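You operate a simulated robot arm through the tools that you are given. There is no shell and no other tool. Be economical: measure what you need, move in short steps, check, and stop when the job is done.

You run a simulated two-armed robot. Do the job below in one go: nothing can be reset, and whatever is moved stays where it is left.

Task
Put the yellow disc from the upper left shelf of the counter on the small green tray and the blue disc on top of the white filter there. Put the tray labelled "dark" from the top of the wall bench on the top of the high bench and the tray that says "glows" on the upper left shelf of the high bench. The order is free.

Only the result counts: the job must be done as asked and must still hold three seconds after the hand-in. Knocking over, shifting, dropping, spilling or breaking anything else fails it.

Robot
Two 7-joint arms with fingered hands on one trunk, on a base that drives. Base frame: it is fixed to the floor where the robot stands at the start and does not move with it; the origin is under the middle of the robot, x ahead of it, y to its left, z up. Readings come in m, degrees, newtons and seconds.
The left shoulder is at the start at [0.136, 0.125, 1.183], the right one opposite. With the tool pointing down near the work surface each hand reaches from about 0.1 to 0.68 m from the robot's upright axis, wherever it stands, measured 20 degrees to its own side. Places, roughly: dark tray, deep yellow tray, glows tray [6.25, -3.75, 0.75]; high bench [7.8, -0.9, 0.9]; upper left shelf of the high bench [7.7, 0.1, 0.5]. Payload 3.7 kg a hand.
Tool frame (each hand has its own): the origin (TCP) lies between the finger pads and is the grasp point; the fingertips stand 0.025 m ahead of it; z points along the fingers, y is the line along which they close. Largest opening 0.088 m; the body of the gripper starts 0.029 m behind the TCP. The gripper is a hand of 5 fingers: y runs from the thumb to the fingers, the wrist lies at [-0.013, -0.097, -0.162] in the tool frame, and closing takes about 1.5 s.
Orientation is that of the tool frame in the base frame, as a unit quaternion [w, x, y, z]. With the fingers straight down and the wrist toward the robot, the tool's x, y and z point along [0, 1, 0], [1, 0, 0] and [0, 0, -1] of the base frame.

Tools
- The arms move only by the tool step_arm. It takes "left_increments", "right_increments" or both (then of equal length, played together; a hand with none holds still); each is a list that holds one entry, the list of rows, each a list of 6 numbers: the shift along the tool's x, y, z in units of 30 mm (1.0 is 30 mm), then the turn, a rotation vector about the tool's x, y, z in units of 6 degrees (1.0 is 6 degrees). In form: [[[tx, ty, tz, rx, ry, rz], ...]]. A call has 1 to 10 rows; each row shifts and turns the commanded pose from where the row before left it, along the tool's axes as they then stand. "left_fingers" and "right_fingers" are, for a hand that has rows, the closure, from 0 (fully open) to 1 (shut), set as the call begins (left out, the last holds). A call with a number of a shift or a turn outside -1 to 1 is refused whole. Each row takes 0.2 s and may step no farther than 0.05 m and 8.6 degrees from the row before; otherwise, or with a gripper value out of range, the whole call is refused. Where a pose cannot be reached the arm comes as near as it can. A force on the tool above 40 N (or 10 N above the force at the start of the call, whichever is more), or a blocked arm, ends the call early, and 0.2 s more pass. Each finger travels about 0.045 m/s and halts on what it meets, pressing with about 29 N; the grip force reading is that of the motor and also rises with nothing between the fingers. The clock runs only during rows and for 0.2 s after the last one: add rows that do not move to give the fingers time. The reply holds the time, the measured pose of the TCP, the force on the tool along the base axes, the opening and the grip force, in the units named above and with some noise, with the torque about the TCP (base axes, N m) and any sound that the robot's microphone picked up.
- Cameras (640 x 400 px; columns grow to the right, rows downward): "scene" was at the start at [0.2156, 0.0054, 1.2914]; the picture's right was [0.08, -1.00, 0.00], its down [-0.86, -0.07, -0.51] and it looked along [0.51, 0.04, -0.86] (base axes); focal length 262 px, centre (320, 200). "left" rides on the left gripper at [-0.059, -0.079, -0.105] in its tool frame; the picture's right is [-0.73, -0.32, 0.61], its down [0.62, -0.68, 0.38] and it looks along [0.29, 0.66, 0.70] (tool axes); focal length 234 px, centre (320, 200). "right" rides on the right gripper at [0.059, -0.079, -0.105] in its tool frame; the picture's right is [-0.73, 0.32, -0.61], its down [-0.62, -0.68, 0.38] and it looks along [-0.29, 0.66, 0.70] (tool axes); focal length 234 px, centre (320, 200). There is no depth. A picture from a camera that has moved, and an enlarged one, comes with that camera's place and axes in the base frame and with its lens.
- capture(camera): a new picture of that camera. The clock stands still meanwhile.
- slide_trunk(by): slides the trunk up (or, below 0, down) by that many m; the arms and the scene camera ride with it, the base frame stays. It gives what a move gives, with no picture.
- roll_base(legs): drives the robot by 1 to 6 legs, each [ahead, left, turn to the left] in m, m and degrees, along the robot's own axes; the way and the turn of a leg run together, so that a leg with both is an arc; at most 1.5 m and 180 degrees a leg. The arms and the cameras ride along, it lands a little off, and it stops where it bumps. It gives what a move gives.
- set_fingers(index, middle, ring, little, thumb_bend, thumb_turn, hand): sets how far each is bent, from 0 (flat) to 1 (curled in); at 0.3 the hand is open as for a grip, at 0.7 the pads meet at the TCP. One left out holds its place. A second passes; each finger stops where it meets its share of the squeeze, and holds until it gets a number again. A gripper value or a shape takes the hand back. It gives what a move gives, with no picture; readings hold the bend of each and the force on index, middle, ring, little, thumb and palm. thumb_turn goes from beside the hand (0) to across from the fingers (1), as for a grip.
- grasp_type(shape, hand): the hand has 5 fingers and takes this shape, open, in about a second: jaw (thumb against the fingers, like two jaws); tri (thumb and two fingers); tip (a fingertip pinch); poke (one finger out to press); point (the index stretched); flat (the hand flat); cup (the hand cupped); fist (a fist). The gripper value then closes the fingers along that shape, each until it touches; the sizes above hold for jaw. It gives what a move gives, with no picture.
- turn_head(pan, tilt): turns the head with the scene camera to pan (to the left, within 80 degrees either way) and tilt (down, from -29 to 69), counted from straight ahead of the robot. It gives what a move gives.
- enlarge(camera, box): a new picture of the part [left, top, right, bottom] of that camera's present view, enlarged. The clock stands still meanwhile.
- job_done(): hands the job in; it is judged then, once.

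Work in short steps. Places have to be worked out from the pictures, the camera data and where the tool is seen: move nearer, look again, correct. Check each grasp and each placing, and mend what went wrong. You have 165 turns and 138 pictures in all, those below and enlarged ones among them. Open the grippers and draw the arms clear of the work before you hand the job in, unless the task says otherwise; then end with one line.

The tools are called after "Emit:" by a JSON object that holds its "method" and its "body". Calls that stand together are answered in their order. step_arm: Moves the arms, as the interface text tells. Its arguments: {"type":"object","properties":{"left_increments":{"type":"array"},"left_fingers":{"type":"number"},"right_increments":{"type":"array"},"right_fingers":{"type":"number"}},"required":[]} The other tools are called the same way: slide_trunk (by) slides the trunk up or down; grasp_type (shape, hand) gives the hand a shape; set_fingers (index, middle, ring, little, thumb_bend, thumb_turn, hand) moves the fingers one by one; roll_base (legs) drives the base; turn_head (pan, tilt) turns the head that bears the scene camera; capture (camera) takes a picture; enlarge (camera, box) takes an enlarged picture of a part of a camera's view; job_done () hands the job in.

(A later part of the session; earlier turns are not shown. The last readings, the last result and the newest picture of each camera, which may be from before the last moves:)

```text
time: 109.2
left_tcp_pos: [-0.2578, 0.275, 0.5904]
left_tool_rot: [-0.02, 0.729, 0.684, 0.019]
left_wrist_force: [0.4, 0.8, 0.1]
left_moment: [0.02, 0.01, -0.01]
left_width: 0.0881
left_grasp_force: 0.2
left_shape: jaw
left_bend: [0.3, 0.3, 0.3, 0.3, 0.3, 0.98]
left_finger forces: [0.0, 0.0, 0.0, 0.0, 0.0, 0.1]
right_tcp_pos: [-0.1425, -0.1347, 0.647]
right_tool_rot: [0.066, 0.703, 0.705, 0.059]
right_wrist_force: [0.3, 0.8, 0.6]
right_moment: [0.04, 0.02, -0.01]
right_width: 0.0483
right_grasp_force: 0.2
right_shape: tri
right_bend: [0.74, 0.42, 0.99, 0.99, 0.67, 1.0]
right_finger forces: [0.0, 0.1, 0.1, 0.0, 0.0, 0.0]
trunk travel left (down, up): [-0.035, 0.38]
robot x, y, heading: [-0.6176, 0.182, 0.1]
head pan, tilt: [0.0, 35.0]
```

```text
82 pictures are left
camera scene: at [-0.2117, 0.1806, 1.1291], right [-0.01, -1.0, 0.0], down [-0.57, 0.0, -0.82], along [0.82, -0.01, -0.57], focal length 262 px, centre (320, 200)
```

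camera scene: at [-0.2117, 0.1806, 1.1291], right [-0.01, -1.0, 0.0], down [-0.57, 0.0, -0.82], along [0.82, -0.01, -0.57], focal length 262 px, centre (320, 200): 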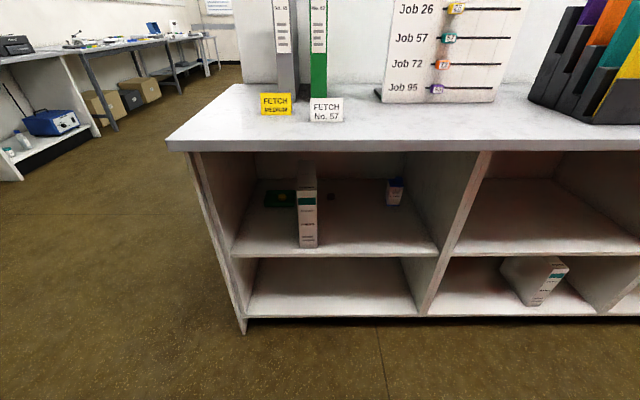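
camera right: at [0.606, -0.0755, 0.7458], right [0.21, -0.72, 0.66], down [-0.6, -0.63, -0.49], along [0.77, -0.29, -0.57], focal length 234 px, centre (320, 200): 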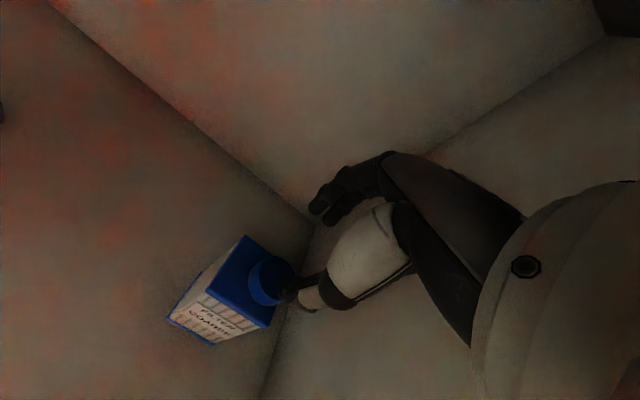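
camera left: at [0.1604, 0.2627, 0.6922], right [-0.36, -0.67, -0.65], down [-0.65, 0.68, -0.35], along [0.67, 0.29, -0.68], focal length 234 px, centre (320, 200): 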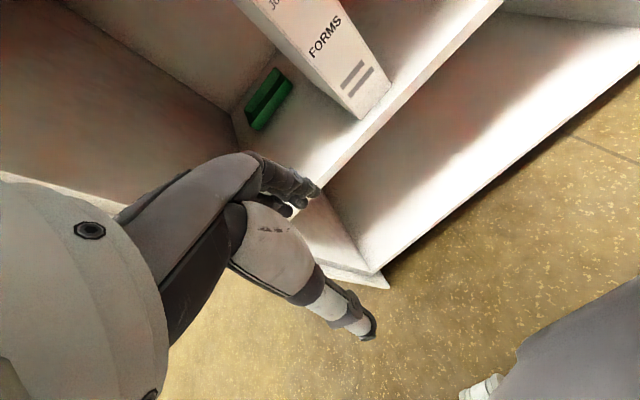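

Counter work is done; I enlarge the shelf to verify both discs.

Emit:
{"method": "enlarge", "body": {"camera": "scene", "box": [230, 150, 430, 275]}}

Emit:
{"method": "turn_head", "body": {"pan": -60, "tilt": 15}}

Emit:
{"method": "capture", "body": {"camera": "scene"}}

```text
3.20 times, centred on (330, 212) of scene
camera zoom: at [-0.2117, 0.1806, 1.1291], right [-0.01, -1.0, 0.0], down [-0.57, 0.0, -0.82], along [0.82, -0.01, -0.57], focal length 839 px, centre (288, 160)
```

zoom: 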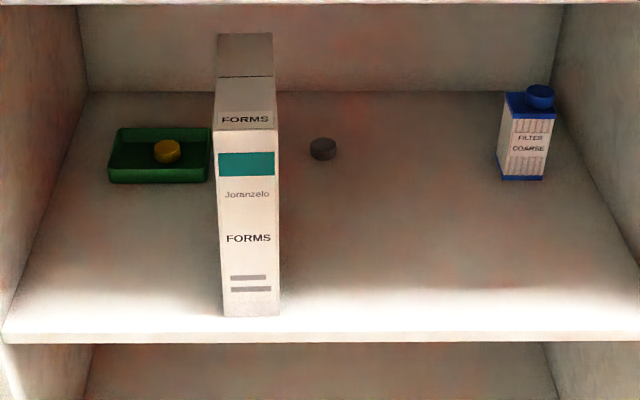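

```text
time: 110.5
left_tcp_pos: [-0.2579, 0.2753, 0.5902]
left_tool_rot: [-0.02, 0.729, 0.684, 0.019]
left_wrist_force: [0.1, -0.2, 0.5]
left_moment: [-0.01, 0.0, 0.02]
left_width: 0.088
left_grasp_force: 0.0
left_shape: jaw
left_bend: [0.3, 0.3, 0.3, 0.3, 0.3, 0.98]
left_finger forces: [0.0, 0.0, 0.0, 0.0, 0.0, 0.1]
right_tcp_pos: [-0.1434, -0.1344, 0.6466]
right_tool_rot: [0.067, 0.704, 0.705, 0.057]
right_wrist_force: [0.0, -0.4, 0.0]
right_moment: [-0.04, 0.05, 0.01]
right_width: 0.0481
right_grasp_force: 0.1
right_shape: tri
right_bend: [0.74, 0.42, 0.99, 0.99, 0.67, 1.0]
right_finger forces: [0.1, 0.0, 0.0, 0.0, 0.0, 0.1]
trunk travel left (down, up): [-0.035, 0.38]
robot x, y, heading: [-0.6155, 0.1847, -0.3]
head pan, tilt: [-60.0, 15.0]
```

```text
80 pictures are left
camera scene: at [-0.2535, 0.1, 1.1611], right [-0.87, -0.5, 0.0], down [-0.13, 0.23, -0.97], along [0.48, -0.84, -0.26], focal length 262 px, centre (320, 200)
```

scene: 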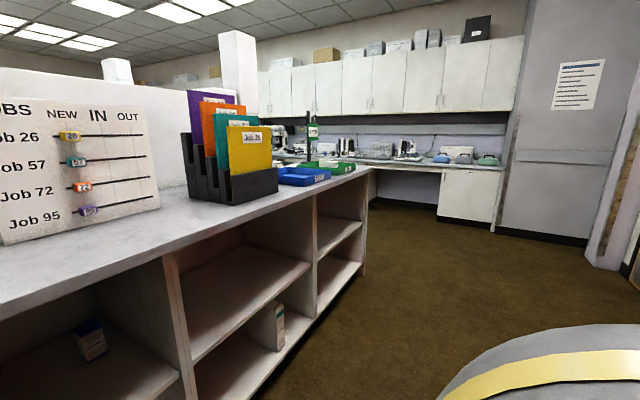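

Yellow is in the green tray and blue on the filter. Now to the trays: I raise the trunk, turn right and drive around the counter's right end.

Emit:
{"method": "slide_trunk", "body": {"by": 0.2}}

Emit:
{"method": "roll_base", "body": {"legs": [[0, 0, -90], [1.3, 0, 0], [1.3, 0, 0]]}}

Emit:
{"method": "turn_head", "body": {"pan": 70, "tilt": 15}}

Emit:
{"method": "capture", "body": {"camera": "scene"}}

```text
time: 112.7
left_tcp_pos: [-0.2578, 0.2761, 0.7899]
left_tool_rot: [-0.022, 0.729, 0.684, 0.019]
left_wrist_force: [-0.1, 0.1, 0.7]
left_moment: [-0.02, 0.02, -0.02]
left_width: 0.0879
left_grasp_force: 0.0
left_shape: jaw
left_bend: [0.3, 0.3, 0.3, 0.3, 0.3, 0.98]
left_finger forces: [0.1, 0.0, 0.0, 0.0, 0.1, 0.1]
right_tcp_pos: [-0.1437, -0.1359, 0.8465]
right_tool_rot: [0.067, 0.703, 0.705, 0.058]
right_wrist_force: [0.3, 0.3, -0.3]
right_moment: [0.0, -0.01, -0.01]
right_width: 0.0481
right_grasp_force: 0.1
right_shape: tri
right_bend: [0.74, 0.42, 0.99, 0.99, 0.67, 1.0]
right_finger forces: [0.0, 0.0, 0.0, 0.0, 0.1, 0.0]
trunk travel left (down, up): [-0.235, 0.18]
robot x, y, heading: [-0.6144, 0.1822, -0.0]
head pan, tilt: [-60.0, 15.0]
```

```text
time: 119.3
left_tcp_pos: [-0.5164, -0.539, 0.7923]
left_tool_rot: [0.002, 0.999, -0.034, 0.026]
left_wrist_force: [0.0, 0.1, 0.3]
left_moment: [0.0, 0.01, -0.01]
left_width: 0.088
left_grasp_force: 0.1
left_shape: jaw
left_bend: [0.3, 0.3, 0.3, 0.3, 0.3, 0.98]
left_finger forces: [0.0, 0.1, 0.0, 0.0, 0.1, 0.0]
right_tcp_pos: [-0.9276, -0.6343, 0.8368]
right_tool_rot: [0.072, 0.997, -0.007, -0.004]
right_wrist_force: [-0.1, -0.5, 0.6]
right_moment: [0.04, 0.0, 0.01]
right_width: 0.0482
right_grasp_force: 0.1
right_shape: tri
right_bend: [0.74, 0.42, 0.99, 0.99, 0.67, 1.0]
right_finger forces: [0.0, 0.0, 0.1, 0.1, 0.1, 0.0]
trunk travel left (down, up): [-0.235, 0.18]
robot x, y, heading: [-0.6106, -0.1863, -90.5]
head pan, tilt: [-60.0, 15.0]
stopped in leg 2: the robot was blocked; the commanded pose is now the measured one
```

```text
time: 121.4
left_tcp_pos: [-0.515, -0.5388, 0.794]
left_tool_rot: [0.005, 0.999, -0.033, 0.025]
left_wrist_force: [-0.2, 0.8, -0.1]
left_moment: [-0.02, 0.0, 0.02]
left_width: 0.088
left_grasp_force: 0.1
left_shape: jaw
left_bend: [0.3, 0.3, 0.3, 0.3, 0.3, 0.98]
left_finger forces: [0.0, 0.0, 0.1, 0.1, 0.0, 0.0]
right_tcp_pos: [-0.9256, -0.6345, 0.8354]
right_tool_rot: [0.073, 0.997, -0.006, -0.004]
right_wrist_force: [0.3, 0.3, -0.1]
right_moment: [0.0, 0.01, 0.0]
right_width: 0.0483
right_grasp_force: 0.1
right_shape: tri
right_bend: [0.74, 0.42, 0.99, 0.99, 0.67, 1.0]
right_finger forces: [0.0, 0.0, 0.0, 0.0, 0.1, 0.1]
trunk travel left (down, up): [-0.235, 0.18]
robot x, y, heading: [-0.6145, -0.186, -90.7]
head pan, tilt: [70.0, 15.0]
```

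```text
79 pictures are left
camera scene: at [-0.5167, -0.3234, 1.3913], right [-0.35, -0.94, 0.01], down [-0.25, 0.08, -0.97], along [0.9, -0.34, -0.26], focal length 262 px, centre (320, 200)
```

scene: 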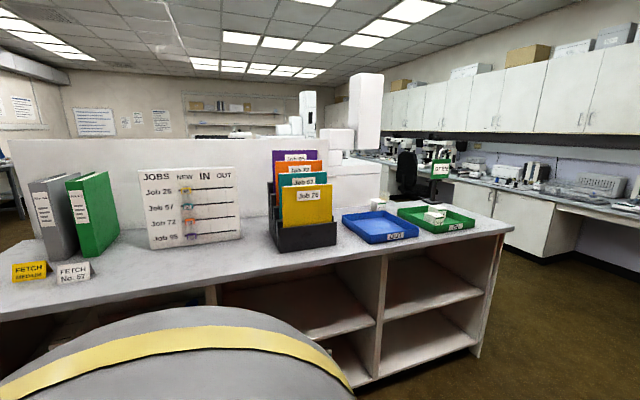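

The robot was blocked after 0.37 m. I look ahead and down.

Emit:
{"method": "turn_head", "body": {"pan": 0, "tilt": 45}}

Emit:
{"method": "capture", "body": {"camera": "scene"}}

```text
time: 122.8
left_tcp_pos: [-0.5153, -0.5386, 0.7925]
left_tool_rot: [0.004, 0.999, -0.033, 0.026]
left_wrist_force: [-1.5, 0.0, 0.0]
left_moment: [-0.01, 0.0, 0.0]
left_width: 0.0879
left_grasp_force: 0.0
left_shape: jaw
left_bend: [0.3, 0.3, 0.3, 0.3, 0.3, 0.98]
left_finger forces: [0.0, 0.0, 0.0, 0.1, 0.0, 0.0]
right_tcp_pos: [-0.9257, -0.6352, 0.8357]
right_tool_rot: [0.072, 0.997, -0.005, -0.003]
right_wrist_force: [-0.1, 0.0, -0.1]
right_moment: [0.01, -0.03, -0.03]
right_width: 0.0485
right_grasp_force: 0.0
right_shape: tri
right_bend: [0.74, 0.42, 0.99, 0.99, 0.67, 1.0]
right_finger forces: [0.0, 0.0, 0.0, 0.1, 0.0, 0.0]
trunk travel left (down, up): [-0.235, 0.18]
robot x, y, heading: [-0.6149, -0.189, -90.5]
head pan, tilt: [0.0, 45.0]
```

```text
78 pictures are left
camera scene: at [-0.6051, -0.3725, 1.3455], right [-1.0, 0.01, 0.01], down [0.0, 0.7, -0.71], along [-0.01, -0.71, -0.7], focal length 262 px, centre (320, 200)
```

scene: 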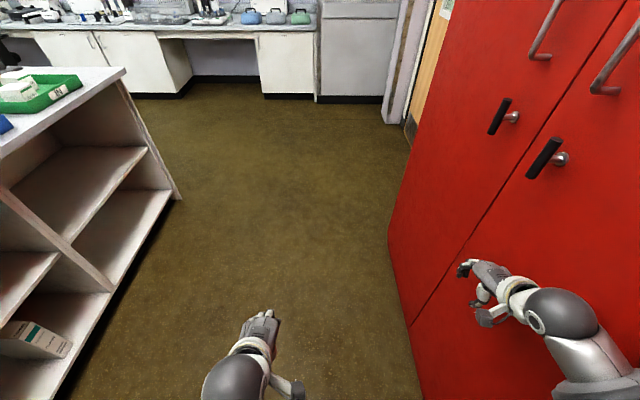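

A red cabinet is close on the right, touched by the right arm. I back up a bit, move left 0.3 m to mid-corridor and drive on.

Emit:
{"method": "roll_base", "body": {"legs": [[-0.06, 0.0, 0], [0, 0.3, 0.5], [1.2, 0, 0], [1.1, 0, 0]]}}

Emit:
{"method": "turn_head", "body": {"pan": 75, "tilt": 15}}

Emit:
{"method": "capture", "body": {"camera": "scene"}}

```text
time: 137.7
left_tcp_pos: [-0.2236, -2.8098, 0.7898]
left_tool_rot: [-0.002, 0.999, -0.036, 0.028]
left_wrist_force: [0.4, 0.1, -0.9]
left_moment: [-0.03, 0.03, 0.03]
left_width: 0.088
left_grasp_force: 0.0
left_shape: jaw
left_bend: [0.3, 0.3, 0.3, 0.3, 0.3, 0.98]
left_finger forces: [0.0, 0.0, 0.1, 0.1, 0.0, 0.1]
right_tcp_pos: [-0.6359, -2.9058, 0.8329]
right_tool_rot: [0.07, 0.997, -0.01, -0.002]
right_wrist_force: [-0.7, 0.3, 0.3]
right_moment: [-0.03, 0.01, 0.02]
right_width: 0.0481
right_grasp_force: 0.0
right_shape: tri
right_bend: [0.74, 0.42, 0.99, 0.99, 0.67, 1.0]
right_finger forces: [0.0, 0.0, 0.0, 0.0, 0.1, 0.0]
trunk travel left (down, up): [-0.235, 0.18]
robot x, y, heading: [-0.3136, -2.4478, -91.0]
head pan, tilt: [0.0, 45.0]
```

```text
time: 139.2
left_tcp_pos: [-0.2251, -2.8097, 0.7887]
left_tool_rot: [-0.001, 0.999, -0.038, 0.028]
left_wrist_force: [-0.3, -0.1, 0.1]
left_moment: [-0.02, -0.06, 0.01]
left_width: 0.0878
left_grasp_force: 0.0
left_shape: jaw
left_bend: [0.3, 0.3, 0.3, 0.3, 0.3, 0.98]
left_finger forces: [0.0, 0.0, 0.0, 0.0, 0.1, 0.1]
right_tcp_pos: [-0.636, -2.9064, 0.8323]
right_tool_rot: [0.071, 0.997, -0.01, -0.001]
right_wrist_force: [-0.2, 0.8, 0.9]
right_moment: [-0.02, -0.02, -0.03]
right_width: 0.0484
right_grasp_force: 0.1
right_shape: tri
right_bend: [0.74, 0.42, 0.99, 0.99, 0.67, 1.0]
right_finger forces: [0.0, 0.0, 0.0, 0.0, 0.0, 0.0]
trunk travel left (down, up): [-0.235, 0.18]
robot x, y, heading: [-0.3113, -2.4488, -90.9]
head pan, tilt: [75.0, 15.0]
```

```text
77 pictures are left
camera scene: at [-0.2246, -2.593, 1.3904], right [-0.27, -0.96, 0.0], down [-0.25, 0.07, -0.97], along [0.93, -0.27, -0.26], focal length 262 px, centre (320, 200)
```

scene: 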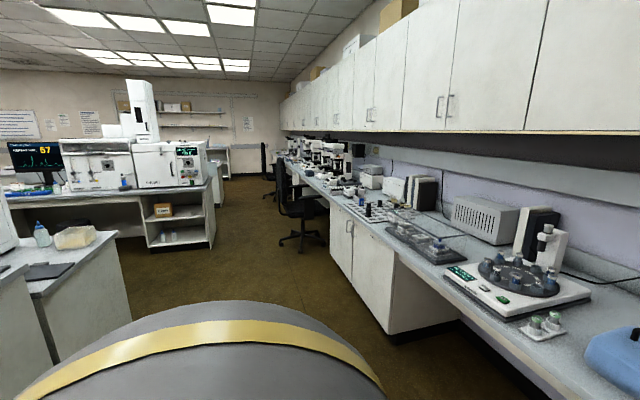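

The way ahead runs along the wall bench; a chair (to y ≈ -2.93, x ≈ 2.6–3.1) narrows it against the bench end at y ≈ -2.12. I turn left and pull the right hand inward to be slim.

Emit:
{"method": "roll_base", "body": {"legs": [[0, 0, 91]]}}

Emit:
{"method": "step_arm", "body": {"right_increments": [[[0.9, -0.3, 0, 0, 0, 0], [0.9, -0.3, 0, 0, 0, 0], [0.9, -0.3, 0, 0, 0, 0], [0.9, -0.3, 0, 0, 0, 0], [0.9, -0.3, 0, 0, 0, 0], [0, 0, 0, 0, 0, 0]]], "right_fingers": 0}}

Emit:
{"method": "turn_head", "body": {"pan": 0, "tilt": 25}}

Emit:
{"method": "capture", "body": {"camera": "scene"}}

```text
time: 143.6
left_tcp_pos: [0.0363, -2.3371, 0.7907]
left_tool_rot: [-0.022, 0.707, 0.706, 0.018]
left_wrist_force: [-0.8, -0.1, -0.6]
left_moment: [-0.03, 0.04, 0.01]
left_width: 0.0879
left_grasp_force: 0.1
left_shape: jaw
left_bend: [0.3, 0.3, 0.3, 0.3, 0.3, 0.98]
left_finger forces: [0.0, 0.1, 0.0, 0.1, 0.0, 0.0]
right_tcp_pos: [0.162, -2.7406, 0.833]
right_tool_rot: [0.049, 0.686, 0.724, 0.051]
right_wrist_force: [-0.1, -1.0, 0.4]
right_moment: [0.01, 0.02, -0.01]
right_width: 0.0481
right_grasp_force: 0.1
right_shape: tri
right_bend: [0.74, 0.42, 0.99, 0.99, 0.67, 1.0]
right_finger forces: [0.1, 0.1, 0.0, 0.0, 0.0, 0.1]
trunk travel left (down, up): [-0.235, 0.18]
robot x, y, heading: [-0.3137, -2.4527, 3.4]
head pan, tilt: [75.0, 15.0]
```

```text
time: 145.0
left_tcp_pos: [0.0364, -2.3378, 0.7903]
left_tool_rot: [-0.022, 0.707, 0.706, 0.018]
left_wrist_force: [-0.7, -0.3, -0.3]
left_moment: [0.01, -0.04, -0.01]
left_width: 0.088
left_grasp_force: 0.0
left_shape: jaw
left_bend: [0.3, 0.3, 0.3, 0.3, 0.3, 0.98]
left_finger forces: [0.0, 0.0, 0.0, 0.0, 0.0, 0.0]
right_tcp_pos: [0.1115, -2.6086, 0.8266]
right_tool_rot: [0.05, 0.686, 0.724, 0.051]
right_wrist_force: [-0.1, 0.1, 0.1]
right_moment: [0.0, 0.0, 0.0]
right_width: 0.0877
right_grasp_force: 0.0
right_shape: tri
right_bend: [0.3, 0.3, 0.99, 0.99, 0.3, 0.98]
right_finger forces: [0.1, 0.1, 0.0, 0.0, 0.1, 0.0]
trunk travel left (down, up): [-0.235, 0.18]
robot x, y, heading: [-0.3124, -2.4491, 3.1]
head pan, tilt: [75.0, 15.0]
```

```text
time: 146.4
left_tcp_pos: [0.0359, -2.3378, 0.7906]
left_tool_rot: [-0.022, 0.708, 0.706, 0.019]
left_wrist_force: [-1.0, 0.1, -0.4]
left_moment: [-0.01, 0.0, -0.04]
left_width: 0.0882
left_grasp_force: 0.0
left_shape: jaw
left_bend: [0.3, 0.3, 0.3, 0.3, 0.3, 0.98]
left_finger forces: [0.0, 0.0, 0.1, 0.1, 0.0, 0.0]
right_tcp_pos: [0.1098, -2.6087, 0.824]
right_tool_rot: [0.05, 0.686, 0.724, 0.051]
right_wrist_force: [-0.2, 0.1, 0.0]
right_moment: [0.03, 0.04, 0.0]
right_width: 0.0875
right_grasp_force: 0.0
right_shape: tri
right_bend: [0.3, 0.3, 0.99, 0.99, 0.3, 0.98]
right_finger forces: [0.1, 0.1, 0.0, 0.0, 0.1, 0.0]
trunk travel left (down, up): [-0.235, 0.18]
robot x, y, heading: [-0.3109, -2.4518, 3.4]
head pan, tilt: [0.0, 25.0]
```

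```text
76 pictures are left
camera scene: at [-0.1057, -2.4403, 1.3742], right [0.06, -1.0, 0.0], down [-0.42, -0.02, -0.91], along [0.9, 0.05, -0.42], focal length 262 px, centre (320, 200)
```

scene: 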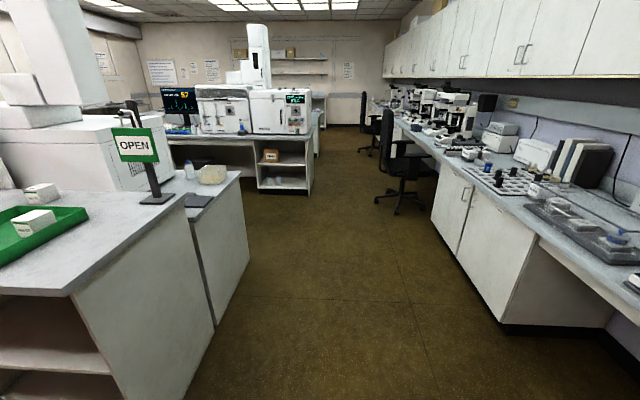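

The passage between the unit (y -2.14) and the chairs (y -2.97) is about 0.83 m wide; I aim along y ≈ -2.55.

Emit:
{"method": "roll_base", "body": {"legs": [[0, -0.08, -3.4], [1.3, 0, 0], [1.2, 0, 0]]}}

Emit:
{"method": "capture", "body": {"camera": "scene"}}

```text
time: 159.6
left_tcp_pos: [2.5511, -2.4942, 0.7898]
left_tool_rot: [-0.021, 0.739, 0.673, 0.019]
left_wrist_force: [0.1, 0.3, 0.4]
left_moment: [-0.02, -0.02, -0.01]
left_width: 0.088
left_grasp_force: 0.1
left_shape: jaw
left_bend: [0.3, 0.3, 0.3, 0.3, 0.3, 0.98]
left_finger forces: [0.0, 0.1, 0.0, 0.0, 0.0, 0.1]
right_tcp_pos: [2.5997, -2.7731, 0.8255]
right_tool_rot: [0.052, 0.718, 0.692, 0.048]
right_wrist_force: [0.9, -0.2, -0.7]
right_moment: [0.0, 0.0, 0.03]
right_width: 0.0876
right_grasp_force: 0.1
right_shape: tri
right_bend: [0.3, 0.3, 0.99, 0.99, 0.3, 0.98]
right_finger forces: [0.1, 0.0, 0.0, 0.0, 0.0, 0.1]
trunk travel left (down, up): [-0.235, 0.18]
robot x, y, heading: [2.1933, -2.5781, -2.0]
head pan, tilt: [0.0, 25.0]
```

```text
75 pictures are left
camera scene: at [2.3997, -2.5845, 1.3742], right [-0.03, -1.0, 0.0], down [-0.42, 0.01, -0.91], along [0.91, -0.03, -0.42], focal length 262 px, centre (320, 200)
```

scene: 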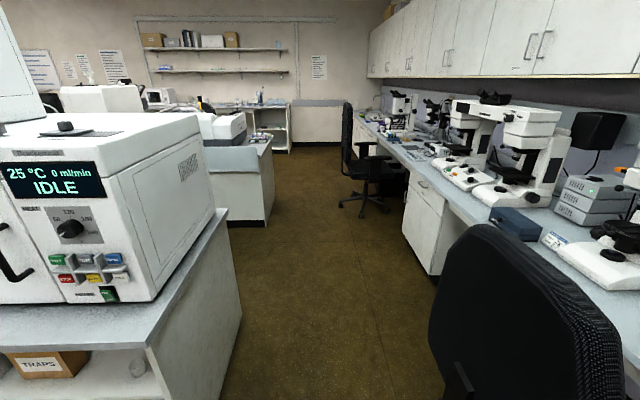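

The gap here is y -2.87 (chair) to -2.10 (unit). Before passing I check how wide my arms are.

Emit:
{"method": "turn_head", "body": {"pan": 45, "tilt": 60}}

Emit:
{"method": "capture", "body": {"camera": "scene"}}

Emit:
{"method": "turn_head", "body": {"pan": -45, "tilt": 60}}

Emit:
{"method": "capture", "body": {"camera": "scene"}}

```text
time: 160.8
left_tcp_pos: [2.5506, -2.4948, 0.7889]
left_tool_rot: [-0.021, 0.739, 0.673, 0.019]
left_wrist_force: [0.1, 0.2, -0.3]
left_moment: [-0.01, 0.0, 0.02]
left_width: 0.0881
left_grasp_force: 0.1
left_shape: jaw
left_bend: [0.3, 0.3, 0.3, 0.3, 0.3, 0.98]
left_finger forces: [0.0, 0.0, 0.0, 0.0, 0.0, 0.1]
right_tcp_pos: [2.6007, -2.7724, 0.8255]
right_tool_rot: [0.052, 0.718, 0.692, 0.048]
right_wrist_force: [0.1, -0.3, -0.2]
right_moment: [-0.01, -0.01, -0.01]
right_width: 0.0879
right_grasp_force: 0.2
right_shape: tri
right_bend: [0.3, 0.3, 0.99, 0.99, 0.3, 0.98]
right_finger forces: [0.0, 0.1, 0.0, 0.0, 0.1, 0.1]
trunk travel left (down, up): [-0.235, 0.18]
robot x, y, heading: [2.1895, -2.5767, -2.1]
head pan, tilt: [45.0, 60.0]
```

```text
74 pictures are left
camera scene: at [2.3563, -2.5358, 1.3242], right [0.68, -0.73, 0.0], down [-0.63, -0.59, -0.5], along [0.37, 0.34, -0.87], focal length 262 px, centre (320, 200)
```

scene: 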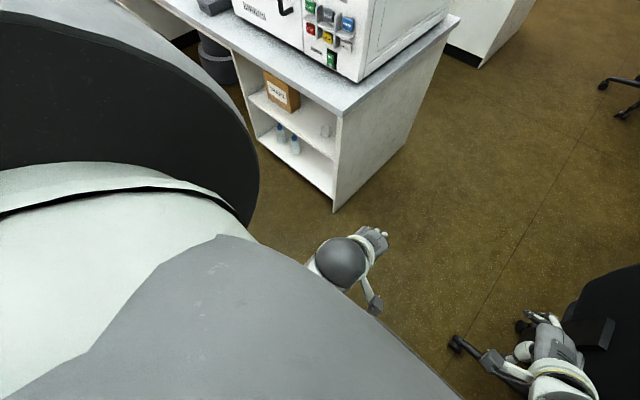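

```text
time: 162.4
left_tcp_pos: [2.5497, -2.4938, 0.7905]
left_tool_rot: [-0.022, 0.739, 0.673, 0.019]
left_wrist_force: [-0.2, 0.4, -0.4]
left_moment: [-0.02, -0.02, -0.01]
left_width: 0.088
left_grasp_force: 0.1
left_shape: jaw
left_bend: [0.3, 0.3, 0.3, 0.3, 0.3, 0.98]
left_finger forces: [0.0, 0.0, 0.0, 0.0, 0.0, 0.0]
right_tcp_pos: [2.5998, -2.7729, 0.825]
right_tool_rot: [0.052, 0.718, 0.692, 0.049]
right_wrist_force: [-0.4, 0.0, -0.2]
right_moment: [-0.01, 0.0, 0.02]
right_width: 0.0877
right_grasp_force: 0.1
right_shape: tri
right_bend: [0.3, 0.3, 0.99, 0.99, 0.3, 0.98]
right_finger forces: [0.0, 0.0, 0.0, 0.0, 0.0, 0.1]
trunk travel left (down, up): [-0.235, 0.18]
robot x, y, heading: [2.1889, -2.5794, -2.2]
head pan, tilt: [-45.0, 60.0]
```

```text
73 pictures are left
camera scene: at [2.3679, -2.5532, 1.3242], right [0.42, -0.91, 0.0], down [-0.79, -0.36, -0.5], along [0.45, 0.21, -0.87], focal length 262 px, centre (320, 200)
```

scene: 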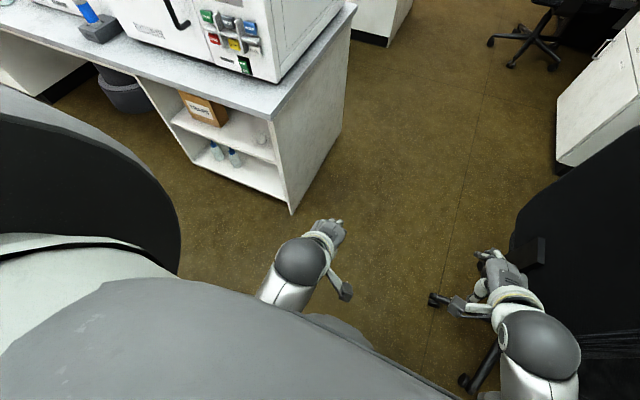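

Forearms point straight back, so the width is about ±0.28 m. I bring the right hand in by 0.1 m, centre on y ≈ -2.49 and straighten the heading.

Emit:
{"method": "step_arm", "body": {"right_increments": [[[0.9, -0.2, 0, 0, 0, 0], [0.9, -0.2, 0, 0, 0, 0], [0.9, -0.2, 0, 0, 0, 0], [0.5, 0, 0, 0, 0, 0], [0, 0, 0, 0, 0, 0]]]}}

Emit:
{"method": "roll_base", "body": {"legs": [[0, 0.085, 2.1]]}}

```text
time: 163.6
left_tcp_pos: [2.5506, -2.4951, 0.7916]
left_tool_rot: [-0.021, 0.739, 0.674, 0.02]
left_wrist_force: [0.5, 1.3, 0.9]
left_moment: [0.01, -0.01, -0.03]
left_width: 0.0879
left_grasp_force: 0.0
left_shape: jaw
left_bend: [0.3, 0.3, 0.3, 0.3, 0.3, 0.98]
left_finger forces: [0.0, 0.0, 0.0, 0.0, 0.0, 0.0]
right_tcp_pos: [2.5858, -2.6759, 0.8231]
right_tool_rot: [0.051, 0.718, 0.692, 0.049]
right_wrist_force: [-0.3, 0.0, -0.5]
right_moment: [-0.01, -0.01, 0.02]
right_width: 0.0881
right_grasp_force: 0.0
right_shape: tri
right_bend: [0.3, 0.3, 0.99, 0.99, 0.3, 0.98]
right_finger forces: [0.1, 0.0, 0.1, 0.0, 0.1, 0.1]
trunk travel left (down, up): [-0.235, 0.18]
robot x, y, heading: [2.19, -2.5782, -2.0]
head pan, tilt: [-45.0, 60.0]
```

```text
time: 165.0
left_tcp_pos: [2.5476, -2.3989, 0.7895]
left_tool_rot: [-0.022, 0.727, 0.686, 0.019]
left_wrist_force: [-0.5, 0.5, 1.1]
left_moment: [0.0, 0.0, -0.01]
left_width: 0.0879
left_grasp_force: 0.1
left_shape: jaw
left_bend: [0.3, 0.3, 0.3, 0.3, 0.3, 0.98]
left_finger forces: [0.0, 0.0, 0.1, 0.1, 0.1, 0.0]
right_tcp_pos: [2.5899, -2.5782, 0.8227]
right_tool_rot: [0.051, 0.706, 0.705, 0.05]
right_wrist_force: [0.0, 0.5, 0.6]
right_moment: [-0.02, 0.04, 0.01]
right_width: 0.0876
right_grasp_force: 0.0
right_shape: tri
right_bend: [0.3, 0.3, 0.99, 0.99, 0.3, 0.98]
right_finger forces: [0.0, 0.0, 0.0, 0.1, 0.1, 0.1]
trunk travel left (down, up): [-0.235, 0.18]
robot x, y, heading: [2.189, -2.4939, -0.3]
head pan, tilt: [-45.0, 60.0]
```

Centred and straight. I drive 0.9 m in, then check.

Emit:
{"method": "roll_base", "body": {"legs": [[0.9, 0, 0.3]]}}

Emit:
{"method": "turn_head", "body": {"pan": 0, "tilt": 30}}

Emit:
{"method": "capture", "body": {"camera": "scene"}}

```text
time: 169.8
left_tcp_pos: [3.4541, -2.3898, 0.7889]
left_tool_rot: [-0.022, 0.722, 0.691, 0.018]
left_wrist_force: [0.2, -0.6, -0.9]
left_moment: [0.03, -0.03, -0.03]
left_width: 0.0879
left_grasp_force: 0.1
left_shape: jaw
left_bend: [0.3, 0.3, 0.3, 0.3, 0.3, 0.98]
left_finger forces: [0.0, 0.0, 0.0, 0.1, 0.1, 0.1]
right_tcp_pos: [3.4976, -2.5679, 0.8234]
right_tool_rot: [0.05, 0.702, 0.709, 0.05]
right_wrist_force: [0.4, 1.0, -0.1]
right_moment: [0.03, 0.01, 0.01]
right_width: 0.0876
right_grasp_force: 0.0
right_shape: tri
right_bend: [0.3, 0.3, 0.99, 0.99, 0.3, 0.98]
right_finger forces: [0.1, 0.0, 0.0, 0.1, 0.0, 0.1]
trunk travel left (down, up): [-0.235, 0.18]
robot x, y, heading: [3.0945, -2.4895, 0.5]
head pan, tilt: [-45.0, 60.0]
```

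```text
time: 170.9
left_tcp_pos: [3.4528, -2.3892, 0.7892]
left_tool_rot: [-0.022, 0.723, 0.69, 0.019]
left_wrist_force: [0.6, -0.4, 0.2]
left_moment: [0.0, 0.01, -0.02]
left_width: 0.088
left_grasp_force: 0.0
left_shape: jaw
left_bend: [0.3, 0.3, 0.3, 0.3, 0.3, 0.98]
left_finger forces: [0.1, 0.0, 0.0, 0.0, 0.0, 0.1]
right_tcp_pos: [3.497, -2.5677, 0.8222]
right_tool_rot: [0.049, 0.702, 0.709, 0.05]
right_wrist_force: [0.0, 0.1, -0.4]
right_moment: [0.02, 0.01, -0.01]
right_width: 0.0873
right_grasp_force: 0.2
right_shape: tri
right_bend: [0.3, 0.3, 0.99, 0.99, 0.3, 0.98]
right_finger forces: [0.1, 0.0, 0.0, 0.1, 0.0, 0.1]
trunk travel left (down, up): [-0.235, 0.18]
robot x, y, heading: [3.0978, -2.4898, 0.7]
head pan, tilt: [0.0, 30.0]
```

```text
72 pictures are left
camera scene: at [3.3057, -2.486, 1.3662], right [0.01, -1.0, 0.0], down [-0.5, -0.01, -0.87], along [0.87, 0.01, -0.5], focal length 262 px, centre (320, 200)
```

scene: 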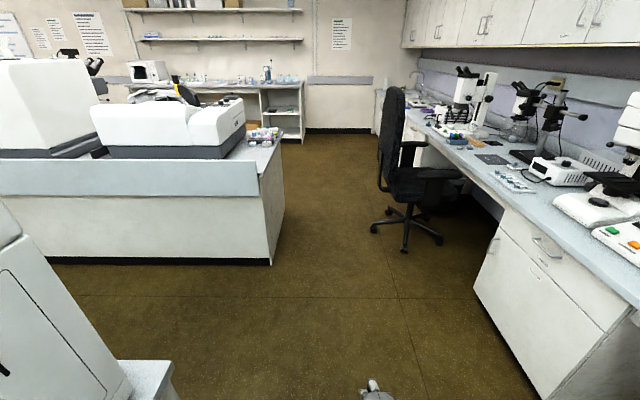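

Passed the first chair without contact. Same clearance continues past the second chair; I drive on to x ≈ 5.9.

Emit:
{"method": "roll_base", "body": {"legs": [[1.4, -0.01, -0.6]]}}

Emit:
{"method": "roll_base", "body": {"legs": [[1.4, 0, 0]]}}

Emit:
{"method": "turn_head", "body": {"pan": -50, "tilt": 30}}

Emit:
{"method": "capture", "body": {"camera": "scene"}}

```text
time: 177.9
left_tcp_pos: [4.8548, -2.375, 0.7896]
left_tool_rot: [-0.022, 0.721, 0.693, 0.019]
left_wrist_force: [-0.1, -0.1, 0.3]
left_moment: [0.0, -0.02, -0.01]
left_width: 0.0877
left_grasp_force: 0.0
left_shape: jaw
left_bend: [0.3, 0.3, 0.3, 0.3, 0.3, 0.98]
left_finger forces: [0.0, 0.0, 0.0, 0.0, 0.0, 0.1]
right_tcp_pos: [4.9002, -2.555, 0.8234]
right_tool_rot: [0.05, 0.7, 0.711, 0.05]
right_wrist_force: [0.5, -0.9, -0.4]
right_moment: [-0.01, 0.01, -0.02]
right_width: 0.0875
right_grasp_force: 0.1
right_shape: tri
right_bend: [0.3, 0.3, 0.99, 0.99, 0.3, 0.98]
right_finger forces: [0.0, 0.1, 0.0, 0.1, 0.0, 0.0]
trunk travel left (down, up): [-0.235, 0.18]
robot x, y, heading: [4.5014, -2.4799, 1.0]
head pan, tilt: [0.0, 30.0]
```

```text
time: 184.8
left_tcp_pos: [6.2515, -2.3953, 0.7891]
left_tool_rot: [-0.021, 0.735, 0.677, 0.02]
left_wrist_force: [0.7, -1.2, -0.4]
left_moment: [0.02, -0.03, -0.01]
left_width: 0.0881
left_grasp_force: 0.0
left_shape: jaw
left_bend: [0.3, 0.3, 0.3, 0.3, 0.3, 0.98]
left_finger forces: [0.1, 0.0, 0.0, 0.0, 0.1, 0.0]
right_tcp_pos: [6.2882, -2.5759, 0.8229]
right_tool_rot: [0.051, 0.714, 0.696, 0.048]
right_wrist_force: [0.5, -0.8, 0.0]
right_moment: [-0.01, 0.0, 0.04]
right_width: 0.0879
right_grasp_force: 0.1
right_shape: tri
right_bend: [0.3, 0.3, 0.99, 0.99, 0.3, 0.98]
right_finger forces: [0.0, 0.0, 0.1, 0.0, 0.0, 0.0]
trunk travel left (down, up): [-0.235, 0.18]
robot x, y, heading: [5.8931, -2.4819, -1.7]
head pan, tilt: [0.0, 30.0]
```

```text
time: 186.0
left_tcp_pos: [6.2519, -2.3945, 0.7897]
left_tool_rot: [-0.021, 0.736, 0.677, 0.019]
left_wrist_force: [-0.2, 0.0, 0.9]
left_moment: [-0.02, 0.01, -0.01]
left_width: 0.0879
left_grasp_force: 0.1
left_shape: jaw
left_bend: [0.3, 0.3, 0.3, 0.3, 0.3, 0.98]
left_finger forces: [0.0, 0.0, 0.0, 0.0, 0.0, 0.0]
right_tcp_pos: [6.2871, -2.5755, 0.8241]
right_tool_rot: [0.051, 0.714, 0.696, 0.049]
right_wrist_force: [0.4, 1.0, -0.3]
right_moment: [-0.02, -0.02, 0.0]
right_width: 0.0875
right_grasp_force: 0.0
right_shape: tri
right_bend: [0.3, 0.3, 0.99, 0.99, 0.3, 0.98]
right_finger forces: [0.1, 0.0, 0.0, 0.0, 0.0, 0.0]
trunk travel left (down, up): [-0.235, 0.18]
robot x, y, heading: [5.8916, -2.4784, -1.2]
head pan, tilt: [-50.0, 30.0]
```

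```text
71 pictures are left
camera scene: at [6.0661, -2.5544, 1.3662], right [-0.78, -0.63, 0.0], down [-0.31, 0.39, -0.87], along [0.54, -0.68, -0.5], focal length 262 px, centre (320, 200)
```

scene: 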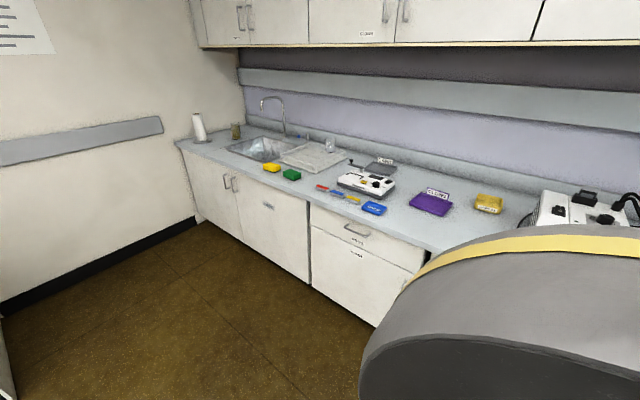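

I see the bench with several small trays. Enlarging.

Emit:
{"method": "enlarge", "body": {"camera": "scene", "box": [240, 140, 540, 240]}}

```text
2.13 times, centred on (390, 190) of scene
camera zoom: at [6.0661, -2.5544, 1.3662], right [-0.78, -0.63, 0.0], down [-0.31, 0.39, -0.87], along [0.54, -0.68, -0.5], focal length 559 px, centre (171, 221)
```

zoom: 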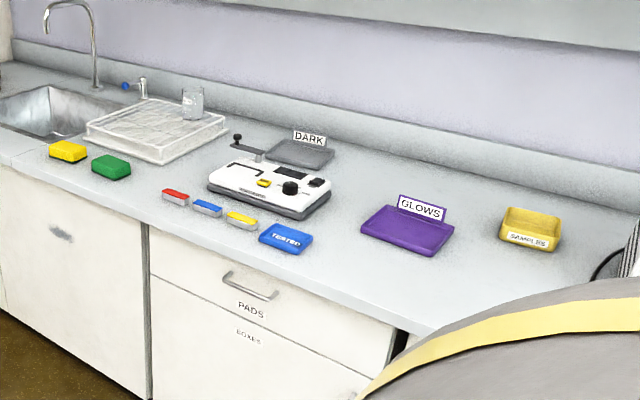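

DARK is the grey tray behind the white device (≈ [6.68, -3.90]), GLOWS the purple one (≈ [6.31, -3.67]); each has a standing label. I turn to face the bench and move up to it.

Emit:
{"method": "roll_base", "body": {"legs": [[0.5, 0, 0], [0, 0, -88.5], [0.35, 0, 0]]}}

Emit:
{"method": "turn_head", "body": {"pan": 0, "tilt": 45}}

Emit:
{"method": "capture", "body": {"camera": "scene"}}

```text
time: 194.5
left_tcp_pos: [6.4899, -3.1881, 0.7893]
left_tool_rot: [-0.003, 0.999, -0.027, 0.029]
left_wrist_force: [0.0, 0.5, -0.9]
left_moment: [-0.01, 0.02, 0.01]
left_width: 0.0879
left_grasp_force: 0.0
left_shape: jaw
left_bend: [0.3, 0.3, 0.3, 0.3, 0.3, 0.98]
left_finger forces: [0.0, 0.0, 0.1, 0.1, 0.1, 0.1]
right_tcp_pos: [6.3098, -3.2307, 0.8233]
right_tool_rot: [0.07, 0.998, 0.001, -0.001]
right_wrist_force: [0.0, -0.3, 0.1]
right_moment: [0.04, -0.04, -0.04]
right_width: 0.0878
right_grasp_force: 0.1
right_shape: tri
right_bend: [0.3, 0.3, 0.99, 0.99, 0.3, 0.98]
right_finger forces: [0.0, 0.0, 0.1, 0.0, 0.1, 0.0]
trunk travel left (down, up): [-0.235, 0.18]
robot x, y, heading: [6.3917, -2.8333, -89.7]
head pan, tilt: [-50.0, 30.0]
```

```text
time: 195.7
left_tcp_pos: [6.4897, -3.1865, 0.7903]
left_tool_rot: [-0.002, 0.999, -0.028, 0.029]
left_wrist_force: [-0.1, -0.1, 0.1]
left_moment: [-0.01, -0.01, 0.0]
left_width: 0.088
left_grasp_force: 0.0
left_shape: jaw
left_bend: [0.3, 0.3, 0.3, 0.3, 0.3, 0.98]
left_finger forces: [0.0, 0.0, 0.0, 0.0, 0.0, 0.0]
right_tcp_pos: [6.3096, -3.2286, 0.823]
right_tool_rot: [0.071, 0.997, 0.0, -0.002]
right_wrist_force: [-0.2, -0.1, -0.1]
right_moment: [-0.02, -0.02, 0.01]
right_width: 0.0875
right_grasp_force: 0.0
right_shape: tri
right_bend: [0.3, 0.3, 0.99, 0.99, 0.3, 0.98]
right_finger forces: [0.0, 0.1, 0.1, 0.1, 0.1, 0.0]
trunk travel left (down, up): [-0.235, 0.18]
robot x, y, heading: [6.3951, -2.8282, -89.9]
head pan, tilt: [0.0, 45.0]
```

```text
69 pictures are left
camera scene: at [6.3953, -3.0282, 1.3437], right [-1.0, 0.0, 0.0], down [0.0, 0.71, -0.71], along [0.0, -0.71, -0.71], focal length 262 px, centre (320, 200)
```

scene: 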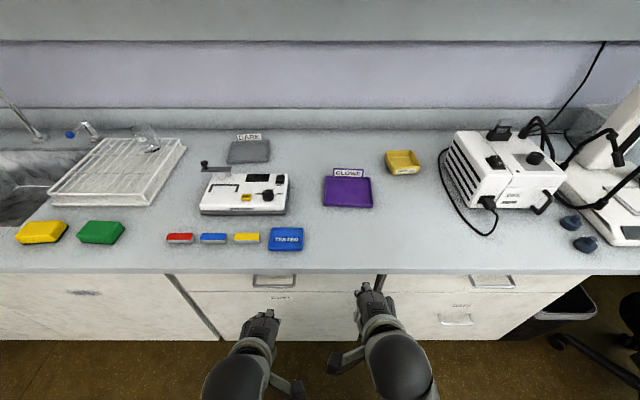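

A clear frontal view. I enlarge both trays for measurement.

Emit:
{"method": "enlarge", "body": {"camera": "scene", "box": [190, 120, 430, 260]}}

```text
2.67 times, centred on (310, 190) of scene
camera zoom: at [6.3953, -3.0282, 1.3437], right [-1.0, 0.0, 0.0], down [0.0, 0.71, -0.71], along [0.0, -0.71, -0.71], focal length 699 px, centre (347, 227)
```

zoom: 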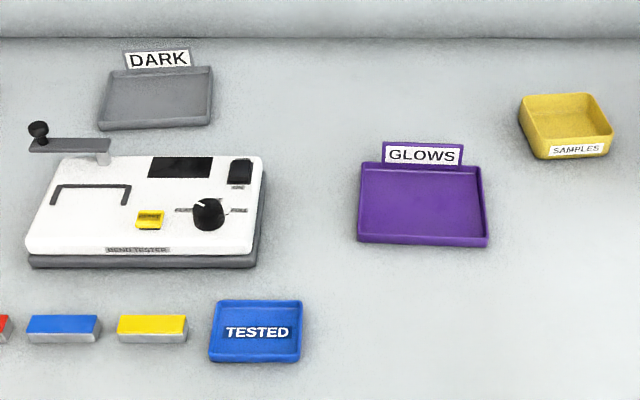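

Measured: GLOWS tray x 6.23–6.38, y -3.595–-3.717, rim only ≈ 0.018 high, label standing at its back. I plan to pinch the front wall with the right hand (fingers inside, thumb outside). First raise both hands, take "jaw", and drive 0.17 closer.

Emit:
{"method": "grasp_type", "body": {"hand": "right", "shape": "jaw"}}

Emit:
{"method": "step_arm", "body": {"left_increments": [[[0, -0.5, -0.9, 0, 0, 0], [0, -0.5, -0.9, 0, 0, 0], [0, 0, -0.9, 0, 0, 0], [0, 0, -0.9, 0, 0, 0], [0, 0, 0, 0, 0, 0]]], "right_increments": [[[0, 0, -0.9, 0, 0, 0], [0, 0, -0.6, 0, 0, 0], [0, 0, 0, 0, 0, 0], [0, 0, 0, 0, 0, 0], [0, 0, 0, 0, 0, 0]]]}}

Emit:
{"method": "roll_base", "body": {"legs": [[0.17, 0, 0]]}}

Emit:
{"method": "capture", "body": {"camera": "right"}}

```text
time: 196.6
left_tcp_pos: [6.4901, -3.1875, 0.7897]
left_tool_rot: [-0.002, 0.999, -0.027, 0.029]
left_wrist_force: [0.3, 0.2, -1.2]
left_moment: [0.0, -0.02, 0.01]
left_width: 0.088
left_grasp_force: 0.1
left_shape: jaw
left_bend: [0.3, 0.3, 0.3, 0.3, 0.3, 0.98]
left_finger forces: [0.0, 0.0, 0.0, 0.0, 0.0, 0.0]
right_tcp_pos: [6.3106, -3.2295, 0.8235]
right_tool_rot: [0.07, 0.998, 0.001, -0.001]
right_wrist_force: [-0.1, -0.7, 0.9]
right_moment: [-0.01, 0.04, -0.01]
right_width: 0.0878
right_grasp_force: 0.0
right_shape: jaw
right_bend: [0.3, 0.3, 0.3, 0.3, 0.3, 0.98]
right_finger forces: [0.0, 0.0, 0.0, 0.1, 0.0, 0.0]
trunk travel left (down, up): [-0.235, 0.18]
robot x, y, heading: [6.3943, -2.8308, -89.8]
head pan, tilt: [0.0, 45.0]
```

```text
time: 198.0
left_tcp_pos: [6.4928, -3.1636, 0.8553]
left_tool_rot: [-0.011, 0.995, -0.055, 0.08]
left_wrist_force: [0.8, -0.3, 0.7]
left_moment: [-0.03, -0.03, 0.02]
left_width: 0.0881
left_grasp_force: 0.2
left_shape: jaw
left_bend: [0.3, 0.3, 0.3, 0.3, 0.3, 0.98]
left_finger forces: [0.0, 0.0, 0.0, 0.1, 0.1, 0.1]
left hand out of reach, approached as far as the arm can: row 3, 4
right_tcp_pos: [6.3112, -3.2238, 0.8683]
right_tool_rot: [0.071, 0.997, 0.002, -0.001]
right_wrist_force: [0.6, 0.3, -0.5]
right_moment: [-0.02, 0.0, 0.0]
right_width: 0.0875
right_grasp_force: 0.0
right_shape: jaw
right_bend: [0.3, 0.3, 0.3, 0.3, 0.3, 0.98]
right_finger forces: [0.1, 0.1, 0.1, 0.0, 0.1, 0.1]
trunk travel left (down, up): [-0.235, 0.18]
robot x, y, heading: [6.3965, -2.8338, -89.8]
head pan, tilt: [0.0, 45.0]
stopped in row 5 (left hand): the arm was blocked; the commanded pose is now the measured one
```

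```text
time: 199.4
left_tcp_pos: [6.4932, -3.3345, 0.8556]
left_tool_rot: [-0.012, 0.995, -0.054, 0.078]
left_wrist_force: [0.5, 0.6, -0.5]
left_moment: [-0.01, -0.02, 0.01]
left_width: 0.0879
left_grasp_force: 0.1
left_shape: jaw
left_bend: [0.3, 0.3, 0.3, 0.3, 0.3, 0.98]
left_finger forces: [0.0, 0.0, 0.0, 0.0, 0.1, 0.0]
right_tcp_pos: [6.3122, -3.3925, 0.8692]
right_tool_rot: [0.07, 0.998, 0.0, -0.001]
right_wrist_force: [0.6, -0.2, 0.1]
right_moment: [0.0, 0.02, -0.04]
right_width: 0.0877
right_grasp_force: 0.0
right_shape: jaw
right_bend: [0.3, 0.3, 0.3, 0.3, 0.3, 0.98]
right_finger forces: [0.0, 0.1, 0.1, 0.0, 0.0, 0.1]
trunk travel left (down, up): [-0.235, 0.18]
robot x, y, heading: [6.393, -3.0015, -89.8]
head pan, tilt: [0.0, 45.0]
```

```text
67 pictures are left
camera right: at [6.3709, -3.2995, 0.9617], right [-0.72, -0.24, 0.65], down [-0.63, 0.62, -0.47], along [-0.29, -0.75, -0.6], focal length 234 px, centre (320, 200)
```

right: 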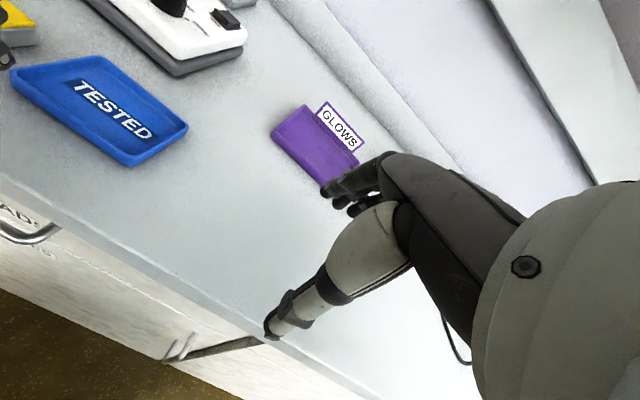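

Tray corner agrees with z 0.75. I move the right hand above the front wall (y ≈ -3.597).

Emit:
{"method": "step_arm", "body": {"right_increments": [[[0.2, 0.96, 0.136, 0, 0, 0], [0, 0.96, 0.136, 0, 0, 0], [0, 0.96, 0.136, 0, 0, 0], [0, 0.96, 0.136, 0, 0, 0], [0, 0.96, 0.136, 0, 0, 0], [0, 0.96, 0.136, 0, 0, 0], [0, 0.96, 0.136, 0, 0, 0], [0, 0, 0, 0, 0, 0]]]}}

Emit:
{"method": "capture", "body": {"camera": "right"}}

Emit:
{"method": "capture", "body": {"camera": "scene"}}

```text
time: 201.2
left_tcp_pos: [6.4934, -3.3331, 0.855]
left_tool_rot: [-0.012, 0.995, -0.054, 0.079]
left_wrist_force: [-0.6, -0.5, 0.4]
left_moment: [0.0, 0.0, 0.01]
left_width: 0.0879
left_grasp_force: 0.1
left_shape: jaw
left_bend: [0.3, 0.3, 0.3, 0.3, 0.3, 0.98]
left_finger forces: [0.0, 0.0, 0.0, 0.1, 0.0, 0.0]
right_tcp_pos: [6.317, -3.597, 0.8686]
right_tool_rot: [0.072, 0.997, 0.001, -0.001]
right_wrist_force: [0.3, -0.7, -0.1]
right_moment: [0.02, -0.02, 0.02]
right_width: 0.0877
right_grasp_force: 0.0
right_shape: jaw
right_bend: [0.3, 0.3, 0.3, 0.3, 0.3, 0.98]
right_finger forces: [0.1, 0.1, 0.1, 0.0, 0.1, 0.0]
trunk travel left (down, up): [-0.235, 0.18]
robot x, y, heading: [6.3914, -2.9999, -89.8]
head pan, tilt: [0.0, 45.0]
```

```text
66 pictures are left
camera right: at [6.376, -3.5039, 0.9621], right [-0.72, -0.24, 0.65], down [-0.63, 0.62, -0.47], along [-0.29, -0.75, -0.6], focal length 234 px, centre (320, 200)
```

right: 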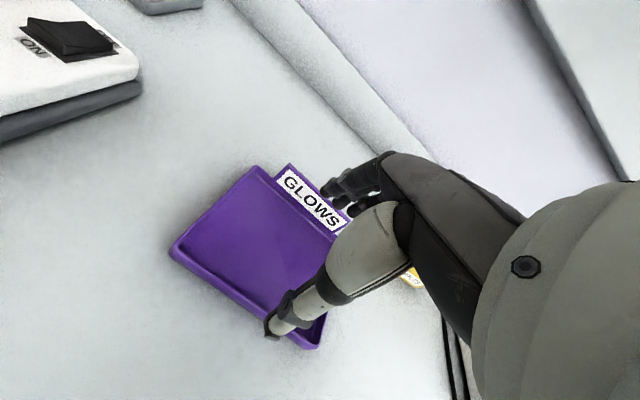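

```text
65 pictures are left
camera scene: at [6.3964, -3.1975, 1.3437], right [-1.0, 0.0, 0.0], down [0.0, 0.71, -0.71], along [0.0, -0.71, -0.71], focal length 262 px, centre (320, 200)
```

scene: 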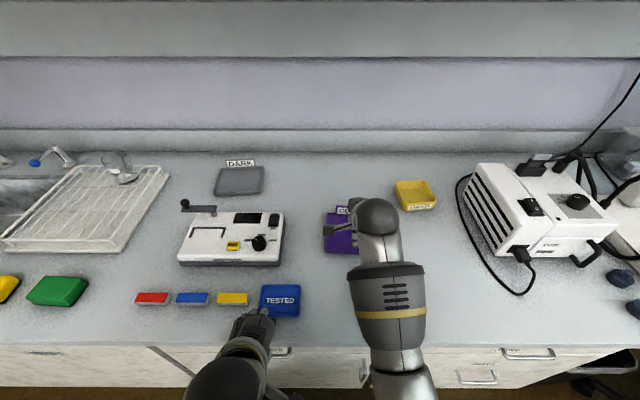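

Front wall is at y ≈ -3.587. A vertical tool is better here (fingers as low as the thumb), so I remove the 8° pitch while descending to z ≈ 0.80.

Emit:
{"method": "step_arm", "body": {"right_increments": [[[0, -0.3, 0, 0.7, 0, 0], [0, 0, 0.3, 0.65, 0, 0], [0, 0, 0.7, 0, 0, 0], [0, 0, 0.7, 0, 0, 0], [0, 0, 0.5, 0, 0, 0], [0, 0, 0, 0, 0, 0]]]}}

Emit:
{"method": "capture", "body": {"camera": "right"}}

```text
time: 202.6
left_tcp_pos: [6.4939, -3.3337, 0.8557]
left_tool_rot: [-0.013, 0.995, -0.054, 0.079]
left_wrist_force: [-0.6, 0.3, 0.4]
left_moment: [-0.01, -0.01, 0.01]
left_width: 0.088
left_grasp_force: 0.0
left_shape: jaw
left_bend: [0.3, 0.3, 0.3, 0.3, 0.3, 0.98]
left_finger forces: [0.0, 0.1, 0.1, 0.0, 0.0, 0.0]
right_tcp_pos: [6.3162, -3.5891, 0.8017]
right_tool_rot: [0.0, 1.0, 0.001, 0.0]
right_wrist_force: [0.5, -1.1, -0.4]
right_moment: [0.04, 0.02, 0.02]
right_width: 0.0878
right_grasp_force: 0.0
right_shape: jaw
right_bend: [0.3, 0.3, 0.3, 0.3, 0.3, 0.98]
right_finger forces: [0.1, 0.0, 0.1, 0.1, 0.0, 0.0]
trunk travel left (down, up): [-0.235, 0.18]
robot x, y, heading: [6.3948, -3.0024, -89.5]
head pan, tilt: [0.0, 45.0]
```

```text
64 pictures are left
camera right: at [6.3766, -3.5089, 0.9061], right [-0.72, -0.32, 0.61], down [-0.63, 0.68, -0.38], along [-0.29, -0.66, -0.7], focal length 234 px, centre (320, 200)
```

right: 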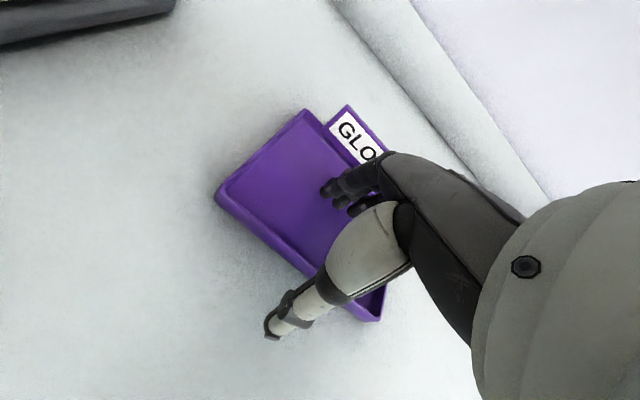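

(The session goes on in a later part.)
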